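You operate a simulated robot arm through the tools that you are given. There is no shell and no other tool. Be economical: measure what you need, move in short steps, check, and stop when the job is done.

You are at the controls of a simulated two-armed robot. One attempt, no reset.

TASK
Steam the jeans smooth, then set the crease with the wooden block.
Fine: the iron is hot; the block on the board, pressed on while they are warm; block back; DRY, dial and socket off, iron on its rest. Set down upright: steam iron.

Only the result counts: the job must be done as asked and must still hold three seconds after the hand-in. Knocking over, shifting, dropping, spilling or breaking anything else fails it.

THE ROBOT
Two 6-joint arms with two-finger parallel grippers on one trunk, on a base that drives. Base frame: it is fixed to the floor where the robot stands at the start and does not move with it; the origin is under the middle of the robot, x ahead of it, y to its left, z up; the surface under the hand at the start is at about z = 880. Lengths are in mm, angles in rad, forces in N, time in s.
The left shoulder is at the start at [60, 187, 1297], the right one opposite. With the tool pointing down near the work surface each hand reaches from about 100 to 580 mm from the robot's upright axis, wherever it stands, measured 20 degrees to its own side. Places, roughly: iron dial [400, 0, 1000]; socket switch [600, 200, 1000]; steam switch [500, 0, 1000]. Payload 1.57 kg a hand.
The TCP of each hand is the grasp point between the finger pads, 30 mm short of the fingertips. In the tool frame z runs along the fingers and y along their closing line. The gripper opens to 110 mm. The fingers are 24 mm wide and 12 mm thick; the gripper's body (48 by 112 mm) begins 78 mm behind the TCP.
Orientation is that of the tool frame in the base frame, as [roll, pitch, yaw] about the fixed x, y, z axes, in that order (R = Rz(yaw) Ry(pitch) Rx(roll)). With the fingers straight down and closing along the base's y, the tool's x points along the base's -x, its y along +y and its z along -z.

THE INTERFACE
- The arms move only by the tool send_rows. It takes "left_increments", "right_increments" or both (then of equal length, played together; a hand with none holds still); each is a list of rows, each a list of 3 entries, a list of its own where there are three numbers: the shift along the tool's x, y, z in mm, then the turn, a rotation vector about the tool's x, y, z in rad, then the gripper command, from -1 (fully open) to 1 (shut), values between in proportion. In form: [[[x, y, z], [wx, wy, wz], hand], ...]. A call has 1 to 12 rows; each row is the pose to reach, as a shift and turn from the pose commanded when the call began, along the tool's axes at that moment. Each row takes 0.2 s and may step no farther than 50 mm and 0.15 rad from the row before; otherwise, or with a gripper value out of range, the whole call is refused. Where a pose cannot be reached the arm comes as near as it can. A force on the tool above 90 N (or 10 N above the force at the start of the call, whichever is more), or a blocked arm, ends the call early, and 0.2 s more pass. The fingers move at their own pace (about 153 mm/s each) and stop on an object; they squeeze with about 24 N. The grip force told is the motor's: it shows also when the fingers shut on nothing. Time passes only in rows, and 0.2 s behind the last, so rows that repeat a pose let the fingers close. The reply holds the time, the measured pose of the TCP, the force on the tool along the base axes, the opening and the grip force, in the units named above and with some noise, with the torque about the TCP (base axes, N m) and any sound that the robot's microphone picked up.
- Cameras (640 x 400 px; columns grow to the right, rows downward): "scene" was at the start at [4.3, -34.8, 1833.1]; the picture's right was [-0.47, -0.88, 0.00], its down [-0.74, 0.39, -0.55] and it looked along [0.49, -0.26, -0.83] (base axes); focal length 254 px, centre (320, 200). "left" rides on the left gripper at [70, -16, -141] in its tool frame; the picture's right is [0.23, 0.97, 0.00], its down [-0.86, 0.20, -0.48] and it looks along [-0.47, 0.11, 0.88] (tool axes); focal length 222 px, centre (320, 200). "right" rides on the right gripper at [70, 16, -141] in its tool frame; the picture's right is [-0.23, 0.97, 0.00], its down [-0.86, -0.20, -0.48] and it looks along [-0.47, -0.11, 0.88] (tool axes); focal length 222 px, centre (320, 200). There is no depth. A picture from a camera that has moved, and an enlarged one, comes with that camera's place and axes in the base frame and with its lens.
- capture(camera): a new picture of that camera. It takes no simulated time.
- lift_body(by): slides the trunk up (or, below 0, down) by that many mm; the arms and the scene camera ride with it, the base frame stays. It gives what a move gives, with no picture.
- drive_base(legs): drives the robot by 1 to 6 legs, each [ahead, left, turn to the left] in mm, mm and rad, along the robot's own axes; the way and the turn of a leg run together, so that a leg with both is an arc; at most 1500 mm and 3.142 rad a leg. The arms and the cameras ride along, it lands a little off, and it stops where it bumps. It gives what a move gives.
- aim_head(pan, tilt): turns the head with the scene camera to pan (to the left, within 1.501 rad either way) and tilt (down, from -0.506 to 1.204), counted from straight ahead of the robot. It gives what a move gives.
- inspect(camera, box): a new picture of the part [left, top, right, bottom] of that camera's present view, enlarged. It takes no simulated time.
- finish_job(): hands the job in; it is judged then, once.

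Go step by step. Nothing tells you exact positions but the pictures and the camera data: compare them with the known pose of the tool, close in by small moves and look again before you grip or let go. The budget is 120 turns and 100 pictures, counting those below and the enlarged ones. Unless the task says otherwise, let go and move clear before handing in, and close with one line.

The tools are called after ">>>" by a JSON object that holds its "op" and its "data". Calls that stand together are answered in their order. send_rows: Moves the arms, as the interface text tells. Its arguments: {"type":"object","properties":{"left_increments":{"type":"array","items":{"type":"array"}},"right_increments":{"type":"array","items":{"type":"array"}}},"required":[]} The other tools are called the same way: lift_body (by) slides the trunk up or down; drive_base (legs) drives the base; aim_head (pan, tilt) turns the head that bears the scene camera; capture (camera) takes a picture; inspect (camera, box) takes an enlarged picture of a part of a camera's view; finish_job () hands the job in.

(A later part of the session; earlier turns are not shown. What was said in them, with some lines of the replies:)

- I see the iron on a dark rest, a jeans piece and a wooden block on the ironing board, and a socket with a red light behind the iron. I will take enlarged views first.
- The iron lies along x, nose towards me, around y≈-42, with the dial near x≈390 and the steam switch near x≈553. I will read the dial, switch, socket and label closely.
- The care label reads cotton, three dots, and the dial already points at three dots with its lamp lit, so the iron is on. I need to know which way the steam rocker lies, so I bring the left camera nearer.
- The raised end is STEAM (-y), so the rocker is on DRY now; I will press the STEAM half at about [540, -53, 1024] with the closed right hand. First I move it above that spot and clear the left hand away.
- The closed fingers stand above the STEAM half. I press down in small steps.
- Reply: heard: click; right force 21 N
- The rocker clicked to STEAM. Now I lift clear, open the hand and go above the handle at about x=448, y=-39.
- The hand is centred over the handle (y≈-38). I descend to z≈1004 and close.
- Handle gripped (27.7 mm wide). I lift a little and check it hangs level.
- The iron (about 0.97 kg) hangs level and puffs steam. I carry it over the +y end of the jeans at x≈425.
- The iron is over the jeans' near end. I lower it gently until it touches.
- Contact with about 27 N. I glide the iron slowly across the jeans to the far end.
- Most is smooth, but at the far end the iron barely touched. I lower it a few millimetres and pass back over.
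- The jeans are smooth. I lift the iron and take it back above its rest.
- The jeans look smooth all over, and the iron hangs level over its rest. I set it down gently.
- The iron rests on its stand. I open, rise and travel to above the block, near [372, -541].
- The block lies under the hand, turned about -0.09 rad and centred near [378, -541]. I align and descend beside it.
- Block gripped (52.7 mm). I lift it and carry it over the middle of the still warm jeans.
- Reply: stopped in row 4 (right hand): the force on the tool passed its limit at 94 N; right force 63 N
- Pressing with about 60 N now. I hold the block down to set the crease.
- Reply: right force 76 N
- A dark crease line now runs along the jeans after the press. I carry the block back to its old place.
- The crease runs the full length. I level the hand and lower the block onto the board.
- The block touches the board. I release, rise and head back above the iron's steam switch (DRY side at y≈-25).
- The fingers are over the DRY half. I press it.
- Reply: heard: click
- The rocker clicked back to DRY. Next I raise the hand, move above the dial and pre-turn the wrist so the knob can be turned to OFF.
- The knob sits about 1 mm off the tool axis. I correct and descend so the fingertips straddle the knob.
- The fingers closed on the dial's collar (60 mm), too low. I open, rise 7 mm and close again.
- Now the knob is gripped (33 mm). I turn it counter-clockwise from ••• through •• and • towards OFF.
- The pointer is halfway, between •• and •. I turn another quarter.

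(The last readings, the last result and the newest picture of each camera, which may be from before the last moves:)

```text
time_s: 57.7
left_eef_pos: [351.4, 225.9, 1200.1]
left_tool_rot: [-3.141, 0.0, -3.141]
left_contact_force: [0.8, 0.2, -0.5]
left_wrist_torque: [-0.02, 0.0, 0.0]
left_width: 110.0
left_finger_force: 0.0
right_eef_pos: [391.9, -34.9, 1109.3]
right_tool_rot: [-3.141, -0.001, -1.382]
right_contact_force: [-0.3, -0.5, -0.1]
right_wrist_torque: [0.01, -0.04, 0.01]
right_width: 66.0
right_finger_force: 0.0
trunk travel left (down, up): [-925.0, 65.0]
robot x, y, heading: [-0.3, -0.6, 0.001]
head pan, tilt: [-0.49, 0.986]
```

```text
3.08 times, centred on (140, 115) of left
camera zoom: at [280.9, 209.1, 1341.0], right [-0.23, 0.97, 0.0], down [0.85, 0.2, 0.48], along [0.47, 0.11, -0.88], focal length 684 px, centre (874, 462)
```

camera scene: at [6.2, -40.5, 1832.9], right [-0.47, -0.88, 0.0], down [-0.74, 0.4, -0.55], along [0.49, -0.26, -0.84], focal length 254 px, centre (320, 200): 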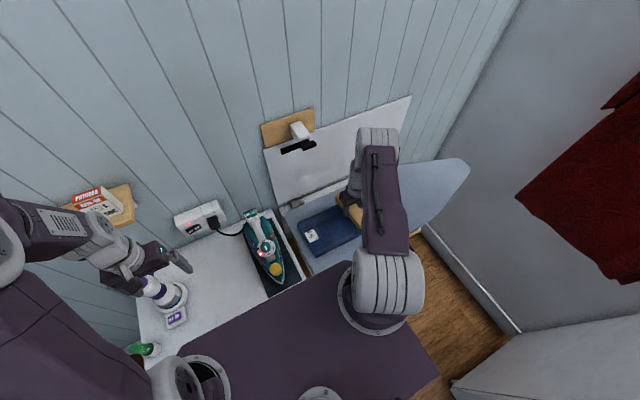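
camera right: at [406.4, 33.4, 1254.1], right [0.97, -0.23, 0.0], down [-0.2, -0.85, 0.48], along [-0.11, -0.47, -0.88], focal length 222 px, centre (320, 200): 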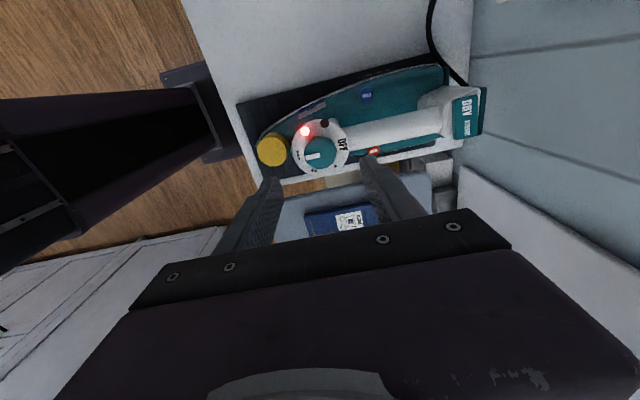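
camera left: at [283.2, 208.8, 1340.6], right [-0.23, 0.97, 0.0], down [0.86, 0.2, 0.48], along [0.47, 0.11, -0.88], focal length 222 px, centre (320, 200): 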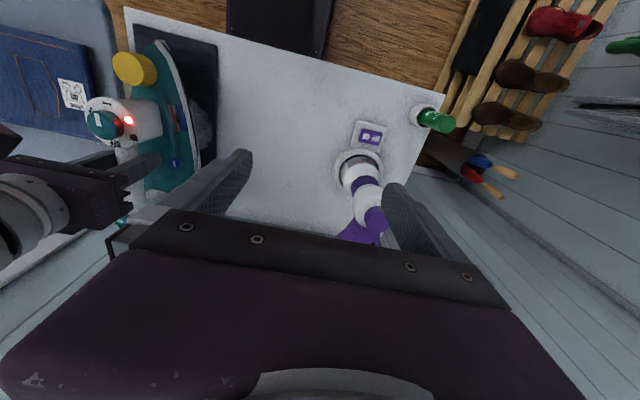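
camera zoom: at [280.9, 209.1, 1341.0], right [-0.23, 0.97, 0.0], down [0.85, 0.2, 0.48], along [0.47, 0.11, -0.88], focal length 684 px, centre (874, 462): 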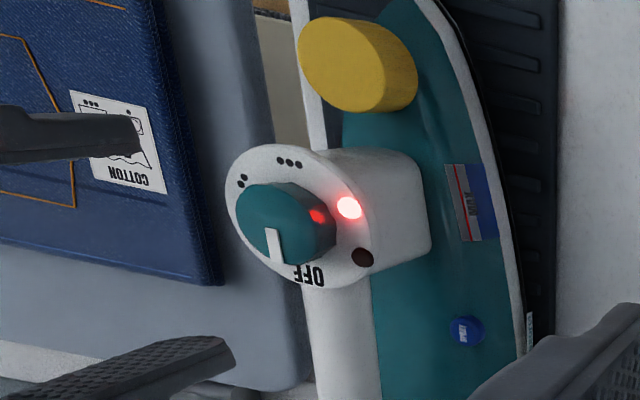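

The dial points to OFF. Now I move the right hand away and bring the left hand near the socket for a close look at its switch.

>>> {"op": "send_rows", "data": {"right_increments": [[[16, 6, -10], [0, 0, 0.146], -0.2], [[32, 13, -20], [0, 0, 0.292], -0.2], [[47, 19, -30], [0, 0, 0.438], -0.2], [[63, 26, -40], [0, 0, 0.584], -0.2], [[79, 32, -50], [0, 0, 0.73], -0.2], [[95, 39, -60], [0, 0, 0.876], -0.2], [[110, 45, -60], [0, 0, 1.022], -0.2], [[126, 51, -60], [0, 0, 1.168], -0.2], [[142, 58, -60], [0, 0, 1.314], -0.2], [[158, 64, -60], [0, 0, 1.46], -0.2], [[173, 71, -60], [0, 0, 1.606], -0.2], [[189, 77, -60], [0, 0, 1.75], -0.2]], "left_increments": [[[-15, -8, 0], [0, 0, 0], -1], [[-30, -16, 0], [0, 0, 0], -1], [[-45, -24, 0], [0, 0, 0], -1], [[-60, -32, 0], [0, 0, 0], 1], [[-75, -40, 0], [0, 0, 0], 1], [[-90, -48, 0], [0, 0, 0], 1], [[-105, -56, 0], [0, 0, 0], 1], [[-120, -64, 0], [0, 0, 0], 1], [[-135, -72, 0], [0, 0, 0], 1], [[-150, -80, 0], [0, 0, 0], 1], [[-165, -88, 0], [0, 0, 0], 1], [[-170, -96, 0], [0, 0, 0], 1]]}}

>>> {"op": "capture", "data": {"camera": "left"}}

>>> {"op": "inspect", "data": {"camera": "scene", "box": [160, 180, 260, 260]}}

```text
time_s: 60.3
left_eef_pos: [519.7, 127.4, 1200.3]
left_tool_rot: [3.142, 0.0, -3.141]
left_contact_force: [-0.4, 0.0, -0.6]
left_wrist_torque: [0.0, 0.02, -0.01]
left_width: 0.0
left_finger_force: 21.4
right_eef_pos: [351.3, -235.4, 1168.4]
right_tool_rot: [-3.141, -0.001, -3.133]
right_contact_force: [-0.3, -0.3, 0.2]
right_wrist_torque: [0.0, -0.01, -0.04]
right_width: 66.2
right_finger_force: 0.1
trunk travel left (down, up): [-925.0, 65.0]
robot x, y, heading: [-0.1, 2.6, -0.003]
head pan, tilt: [-0.49, 0.986]
```

```text
32 pictures are left
camera left: at [451.4, 111.5, 1341.0], right [-0.23, 0.97, 0.0], down [0.86, 0.2, 0.48], along [0.47, 0.11, -0.88], focal length 222 px, centre (320, 200)
```

left: 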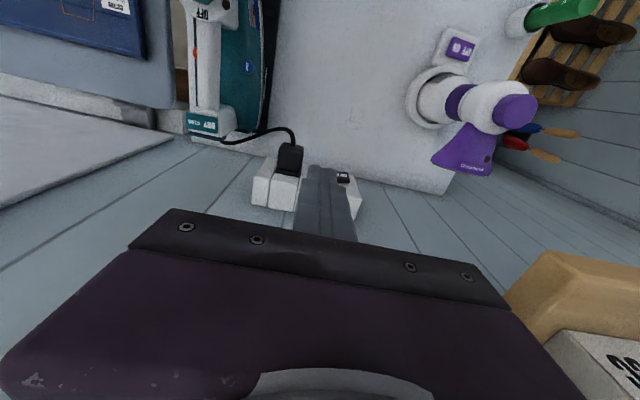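

```text
5.00 times, centred on (210, 220) of scene
camera zoom: at [4.2, -36.5, 1833.1], right [-0.47, -0.88, 0.0], down [-0.74, 0.39, -0.55], along [0.49, -0.26, -0.83], focal length 1270 px, centre (870, 100)
```

zoom: 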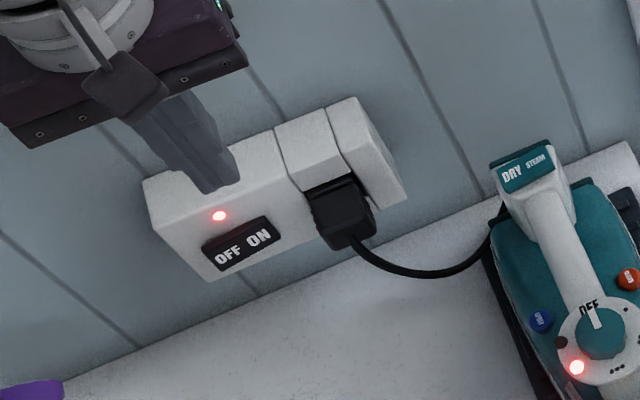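

>>> {"op": "send_rows", "data": {"left_increments": [[[15, 35, 0], [0, 0, 0], 1], [[30, 75, 0], [0, 0, 0], 1]]}}

>>> {"op": "inspect", "data": {"camera": "left", "box": [180, 120, 340, 230]}}

>>> {"op": "inspect", "data": {"camera": "scene", "box": [170, 195, 230, 240]}}

```text
time_s: 60.9
left_eef_pos: [502.6, 167.0, 1201.3]
left_tool_rot: [-3.135, 0.007, 3.126]
left_contact_force: [-0.2, -0.1, -0.5]
left_wrist_torque: [0.05, 0.03, 0.0]
left_width: 0.0
left_finger_force: 21.2
right_eef_pos: [352.9, -246.0, 1165.9]
right_tool_rot: [3.135, -0.004, -3.137]
right_contact_force: [-0.1, -0.9, -0.2]
right_wrist_torque: [0.05, 0.03, 0.02]
right_width: 66.3
right_finger_force: 0.2
trunk travel left (down, up): [-925.0, 65.0]
robot x, y, heading: [0.9, -1.0, -0.006]
head pan, tilt: [-0.49, 0.986]
stopped in row 2 (left hand): the force on the tool passed its limit at 100 N (the readings are from after the stop); the commanded pose is now the measured one
```

```text
3.64 times, centred on (260, 175) of left
camera zoom: at [432.8, 151.9, 1341.4], right [-0.21, 0.98, -0.01], down [0.85, 0.19, 0.48], along [0.47, 0.1, -0.88], focal length 808 px, centre (538, 291)
```

zoom: 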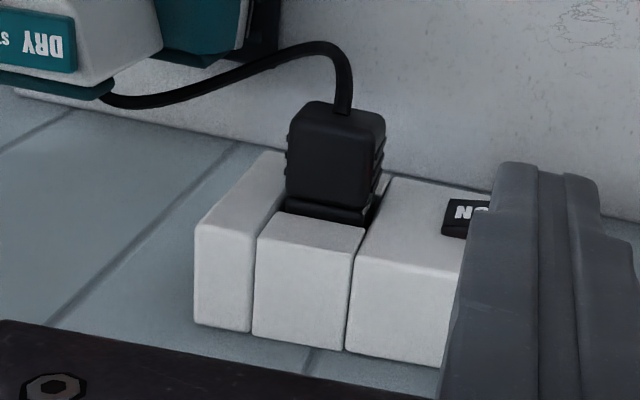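

```text
8.89 times, centred on (200, 218) of scene
camera zoom: at [9.5, -50.5, 1832.8], right [-0.48, -0.88, -0.01], down [-0.73, 0.4, -0.55], along [0.48, -0.26, -0.84], focal length 2258 px, centre (1387, 44)
```

zoom: 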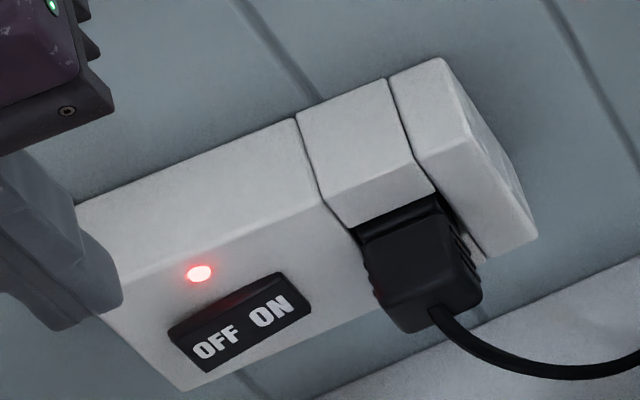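

The left hand bumped something, likely the wooden shelf on its left. I back off and check that nothing moved.

>>> {"op": "send_rows", "data": {"left_increments": [[[20, -20, 0], [0, 0, 0], 1], [[60, -30, 0], [0, 0, 0], 1], [[105, -30, 0], [0, 0, 0], 1]]}}

>>> {"op": "capture", "data": {"camera": "scene"}}

>>> {"op": "inspect", "data": {"camera": "scene", "box": [30, 140, 190, 260]}}

```text
time_s: 61.7
left_eef_pos: [394.5, 151.0, 1201.1]
left_tool_rot: [-3.126, 0.013, 3.127]
left_contact_force: [0.0, 0.6, 0.1]
left_wrist_torque: [-0.02, -0.01, 0.03]
left_width: 0.0
left_finger_force: 21.3
right_eef_pos: [347.5, -236.3, 1170.2]
right_tool_rot: [-3.137, 0.002, -3.138]
right_contact_force: [0.1, -0.2, 0.1]
right_wrist_torque: [-0.03, -0.02, -0.04]
right_width: 65.9
right_finger_force: 0.1
trunk travel left (down, up): [-925.0, 65.0]
robot x, y, heading: [-3.0, -0.2, -0.01]
head pan, tilt: [-0.49, 0.986]
```

```text
28 pictures are left
camera scene: at [0.8, -32.9, 1833.1], right [-0.48, -0.88, 0.0], down [-0.73, 0.4, -0.55], along [0.49, -0.26, -0.83], focal length 254 px, centre (320, 200)
```

scene: 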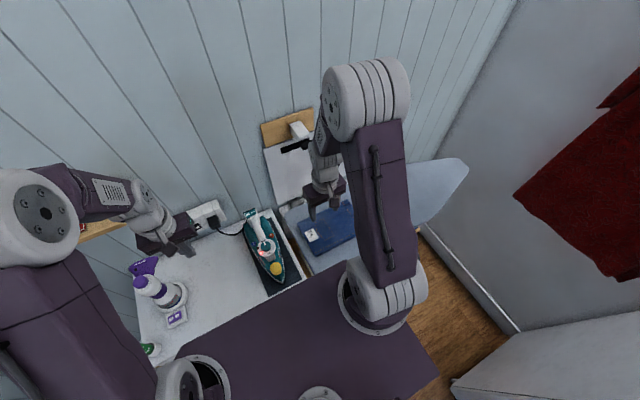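

```text
3.33 times, centred on (110, 200) of scene
camera zoom: at [0.8, -32.9, 1833.1], right [-0.48, -0.88, 0.0], down [-0.73, 0.4, -0.55], along [0.49, -0.26, -0.83], focal length 847 px, centre (1020, 200)
```

zoom: 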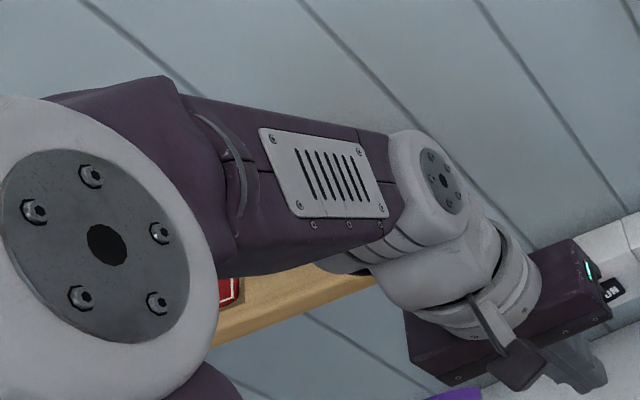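

The shelf still stands with its box; I will check it again with the arm away. Now I tilt the left tool about 45° forward at a retracted pose in front of the socket, below the shelf.

>>> {"op": "send_rows", "data": {"left_increments": [[[-5, 2, 20], [0, -0.13, 0], 1], [[-20, 4, 40], [0, -0.26, 0], 1], [[-35, 6, 60], [0, -0.39, 0], 1], [[-50, 8, 80], [0, -0.52, 0], 1], [[-65, 9, 91], [0, -0.66, 0], 1], [[-80, 9, 91], [0, -0.8, 0], 1]]}}

>>> {"op": "capture", "data": {"camera": "left"}}

>>> {"op": "inspect", "data": {"camera": "scene", "box": [40, 130, 260, 270]}}

```text
time_s: 63.1
left_eef_pos: [481.1, 153.8, 1112.2]
left_tool_rot: [-3.121, 0.804, -3.139]
left_contact_force: [0.7, 0.4, 0.5]
left_wrist_torque: [0.02, 0.0, 0.02]
left_width: 0.0
left_finger_force: 21.2
left hand out of reach, approached as far as the arm can: row 6
right_eef_pos: [350.8, -236.7, 1169.0]
right_tool_rot: [-3.139, 0.001, -3.14]
right_contact_force: [-0.2, -0.6, -0.6]
right_wrist_torque: [0.01, -0.02, -0.01]
right_width: 66.1
right_finger_force: 0.1
trunk travel left (down, up): [-925.0, 65.0]
robot x, y, heading: [-0.6, -1.3, -0.012]
head pan, tilt: [-0.49, 0.986]
```

```text
26 pictures are left
camera left: at [331.0, 140.1, 1160.5], right [-0.14, 0.97, -0.18], down [0.25, 0.21, 0.94], along [0.96, 0.09, -0.28], focal length 222 px, centre (320, 200)
```

left: 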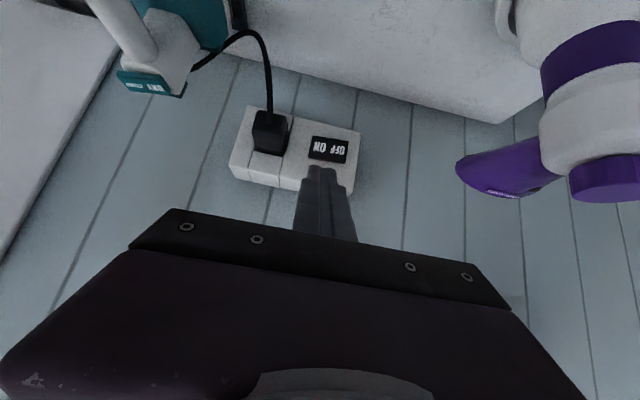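

```text
2.86 times, centred on (150, 200) of scene
camera zoom: at [4.6, -35.0, 1833.1], right [-0.48, -0.88, 0.0], down [-0.73, 0.4, -0.55], along [0.48, -0.26, -0.83], focal length 726 px, centre (806, 200)
```

zoom: 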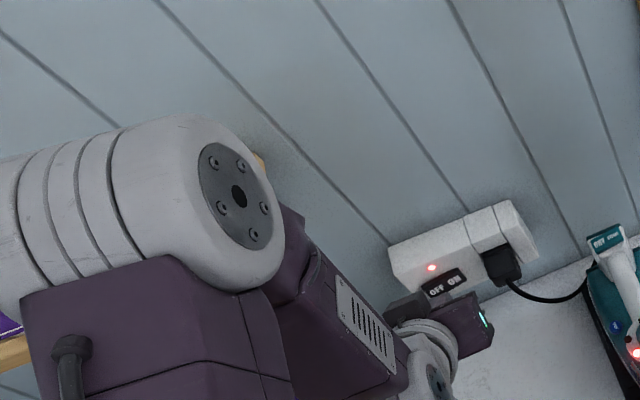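

The camera now looks straight at the socket: the rocker spans y≈139–182 at about [571, 160, 1026], with OFF on the +y half. I approach along the tool axis towards the OFF half at y≈174.

>>> {"op": "send_rows", "data": {"left_increments": [[[0, 22, 25], [0, 0, 0], 1], [[0, 22, 55], [0, 0, 0], 1], [[0, 22, 75], [0, 0, 0], 1]]}}

>>> {"op": "inspect", "data": {"camera": "left", "box": [220, 80, 420, 240]}}

>>> {"op": "inspect", "data": {"camera": "scene", "box": [160, 180, 240, 250]}}

```text
time_s: 63.9
left_eef_pos: [536.1, 173.5, 1060.3]
left_tool_rot: [-3.122, 0.81, 3.141]
left_contact_force: [0.1, 0.4, -0.1]
left_wrist_torque: [0.05, -0.01, 0.0]
left_width: 0.0
left_finger_force: 21.4
right_eef_pos: [350.6, -238.7, 1168.5]
right_tool_rot: [-3.142, -0.001, -3.137]
right_contact_force: [-0.6, -0.3, 0.0]
right_wrist_torque: [0.02, 0.01, -0.02]
right_width: 65.9
right_finger_force: 0.0
trunk travel left (down, up): [-925.0, 65.0]
robot x, y, heading: [-4.9, 0.2, -0.006]
head pan, tilt: [-0.49, 0.986]
```

```text
2.50 times, centred on (320, 160) of left
camera zoom: at [385.2, 160.0, 1107.4], right [-0.14, 0.97, -0.18], down [0.25, 0.21, 0.95], along [0.96, 0.09, -0.27], focal length 555 px, centre (320, 300)
```

zoom: 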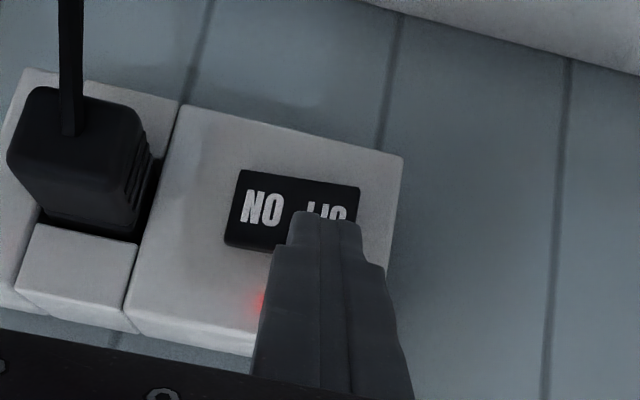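

```text
5.71 times, centred on (200, 215) of scene
camera zoom: at [4.5, -36.8, 1833.1], right [-0.48, -0.88, 0.0], down [-0.73, 0.4, -0.55], along [0.48, -0.26, -0.83], focal length 1452 px, centre (1006, 114)
```

zoom: 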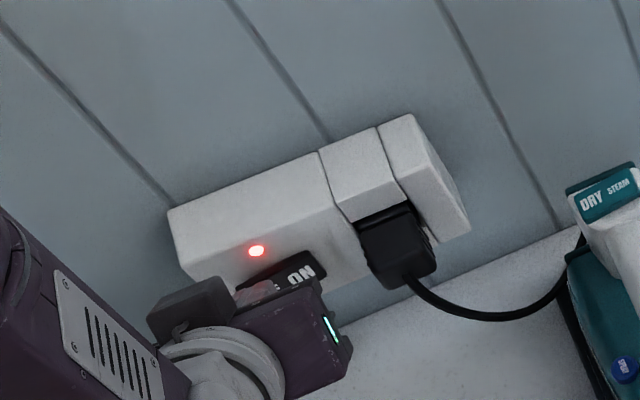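

>>> {"op": "send_rows", "data": {"left_increments": [[[0, 0, 10], [0, 0, 0], 1], [[0, 0, 15], [0, 0, 0], 1], [[0, 0, 19], [0, 0, 0], 1]]}}

>>> {"op": "inspect", "data": {"camera": "left", "box": [220, 80, 420, 240]}}

```text
time_s: 64.7
left_eef_pos: [542.5, 176.1, 1055.1]
left_tool_rot: [-3.122, 0.826, -3.138]
left_contact_force: [-20.3, 8.1, 39.9]
left_wrist_torque: [0.08, -0.84, 0.02]
left_width: 0.1
left_finger_force: 21.5
right_eef_pos: [340.5, -236.0, 1171.7]
right_tool_rot: [-3.139, 0.008, -3.138]
right_contact_force: [-0.3, 0.2, 0.1]
right_wrist_torque: [0.03, 0.01, -0.02]
right_width: 66.1
right_finger_force: 0.1
trunk travel left (down, up): [-925.0, 65.0]
robot x, y, heading: [-3.7, 1.4, -0.003]
head pan, tilt: [-0.49, 0.986]
heard: click
```

```text
2.50 times, centred on (320, 160) of left
camera zoom: at [391.7, 161.0, 1098.8], right [-0.14, 0.97, -0.18], down [0.23, 0.21, 0.95], along [0.96, 0.09, -0.25], focal length 555 px, centre (320, 300)
```

zoom: 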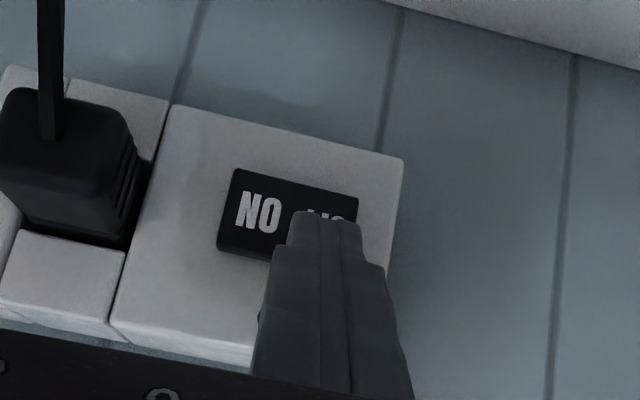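

The switch clicked and the socket lamp glow is gone. I withdraw the left hand and check everything.

>>> {"op": "send_rows", "data": {"left_increments": [[[0, 0, -30], [0, 0, 0], 1], [[0, -5, -70], [0, 0, 0], 1], [[0, -10, -105], [0, 0.1, 0], 1], [[0, -15, -140], [0, 0.22, 0], 1], [[10, -15, -180], [0, 0.35, 0], 1], [[20, -15, -220], [0, 0.5, 0], 1]]}}

>>> {"op": "capture", "data": {"camera": "scene"}}

>>> {"op": "inspect", "data": {"camera": "scene", "box": [160, 180, 320, 290]}}

```text
time_s: 66.1
left_eef_pos: [371.0, 162.2, 1185.6]
left_tool_rot: [-3.125, 0.312, 3.134]
left_contact_force: [0.0, -0.4, 0.5]
left_wrist_torque: [-0.02, -0.04, 0.02]
left_width: 0.1
left_finger_force: 21.2
right_eef_pos: [347.5, -237.5, 1169.4]
right_tool_rot: [-3.14, 0.002, -3.138]
right_contact_force: [-0.4, -0.2, -0.5]
right_wrist_torque: [0.01, -0.03, -0.01]
right_width: 66.1
right_finger_force: 0.1
trunk travel left (down, up): [-925.0, 65.0]
robot x, y, heading: [-2.3, -1.1, -0.005]
head pan, tilt: [-0.49, 0.986]
```

```text
21 pictures are left
camera scene: at [0.0, -35.4, 1833.0], right [-0.48, -0.88, 0.0], down [-0.73, 0.4, -0.55], along [0.49, -0.26, -0.83], focal length 254 px, centre (320, 200)
```

scene: 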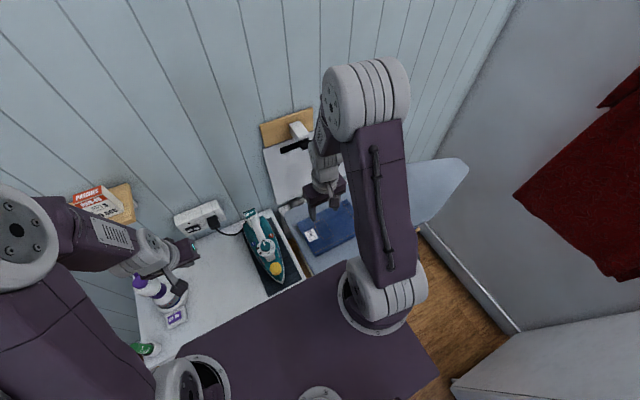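

```text
3.64 times, centred on (240, 235) of scene
camera zoom: at [0.0, -35.4, 1833.0], right [-0.48, -0.88, 0.0], down [-0.73, 0.4, -0.55], along [0.49, -0.26, -0.83], focal length 924 px, centre (611, 73)
```

zoom: 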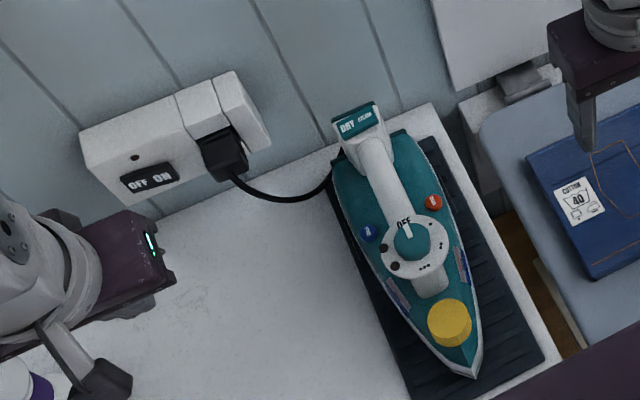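

Both lamps are out. I verify the dial, the steam rocker, the shelf box, and the jeans and block closely.

>>> {"op": "inspect", "data": {"camera": "scene", "box": [240, 200, 290, 280]}}

>>> {"op": "inspect", "data": {"camera": "scene", "box": [50, 160, 150, 240]}}

>>> {"op": "capture", "data": {"camera": "right"}}

```text
5.00 times, centred on (265, 240) of scene
camera zoom: at [0.0, -35.4, 1833.0], right [-0.48, -0.88, 0.0], down [-0.73, 0.4, -0.55], along [0.49, -0.26, -0.83], focal length 1270 px, centre (595, 0)
```

zoom: 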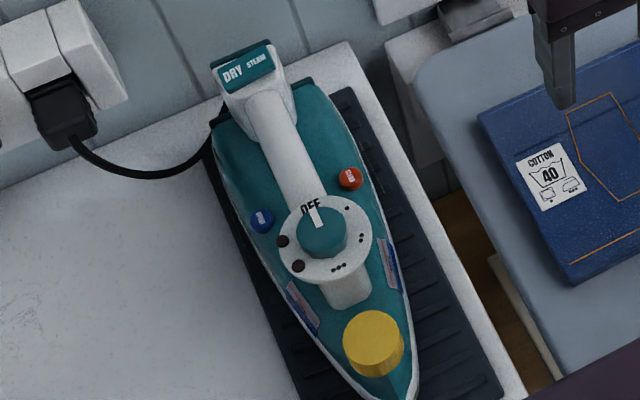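

```text
5.00 times, centred on (100, 200) of scene
camera zoom: at [0.0, -35.4, 1833.0], right [-0.48, -0.88, 0.0], down [-0.73, 0.4, -0.55], along [0.49, -0.26, -0.83], focal length 1270 px, centre (1420, 200)
```

zoom: 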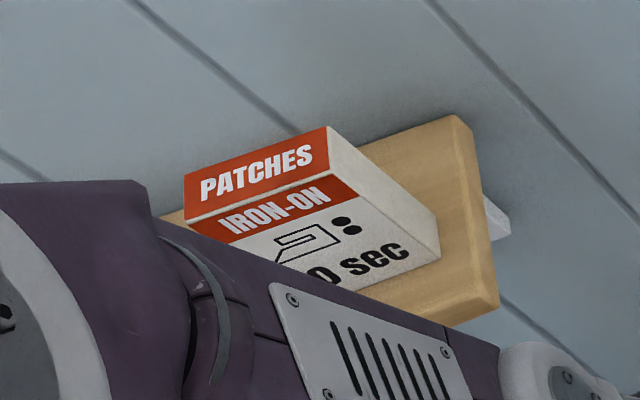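

```text
17 pictures are left
camera right: at [276.0, -219.5, 1312.1], right [0.22, 0.97, 0.0], down [0.85, -0.2, 0.48], along [0.47, -0.11, -0.88], focal length 222 px, centre (320, 200)
```

right: 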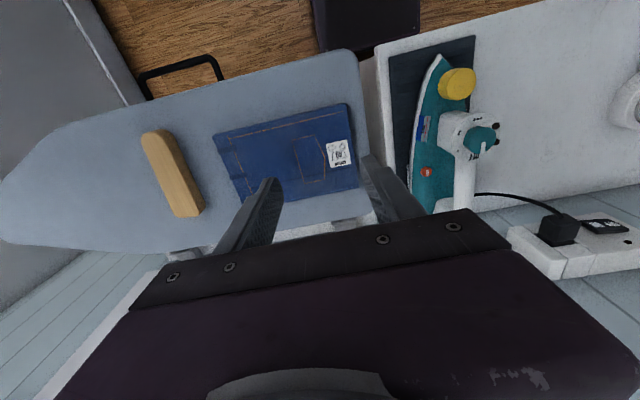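

>>> {"op": "inspect", "data": {"camera": "scene", "box": [232, 200, 272, 225]}}

>>> {"op": "inspect", "data": {"camera": "right", "box": [200, 90, 370, 210]}}

```text
16.00 times, centred on (252, 212) of scene
camera zoom: at [0.0, -35.4, 1833.0], right [-0.48, -0.88, 0.0], down [-0.73, 0.4, -0.55], along [0.49, -0.26, -0.83], focal length 4065 px, centre (1408, 0)
```

zoom: 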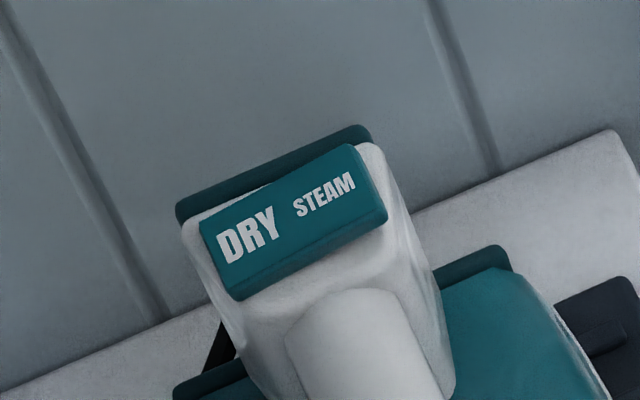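

```text
3.33 times, centred on (285, 150) of right
camera zoom: at [276.0, -219.5, 1312.1], right [0.22, 0.97, 0.0], down [0.85, -0.2, 0.48], along [0.47, -0.11, -0.88], focal length 740 px, centre (437, 367)
```

zoom: 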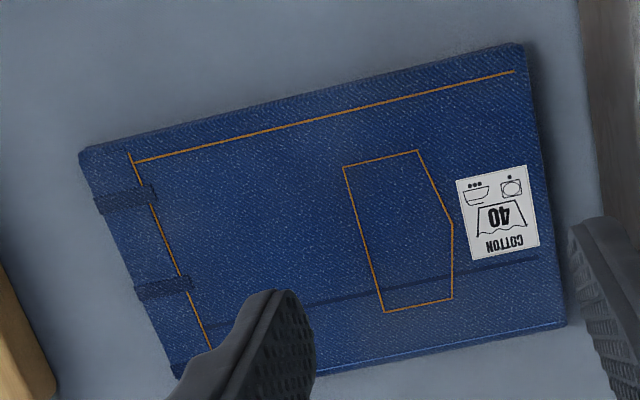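

The rocker looks as it did at the start (DRY), the dial and socket are off, and the iron and block are back. The jeans are smooth with a full crease, so I hand in.

>>> {"op": "finish_job", "data": {}}

```text
The job is handed in.
```

The jeans are steamed smooth and the crease is set. The block is back in its place, and the iron is upright on its rest with DRY set and the dial and socket off. The left gripper bumped what was probably the shelf by the socket once, and the shelf and its box looked unmoved afterwards.
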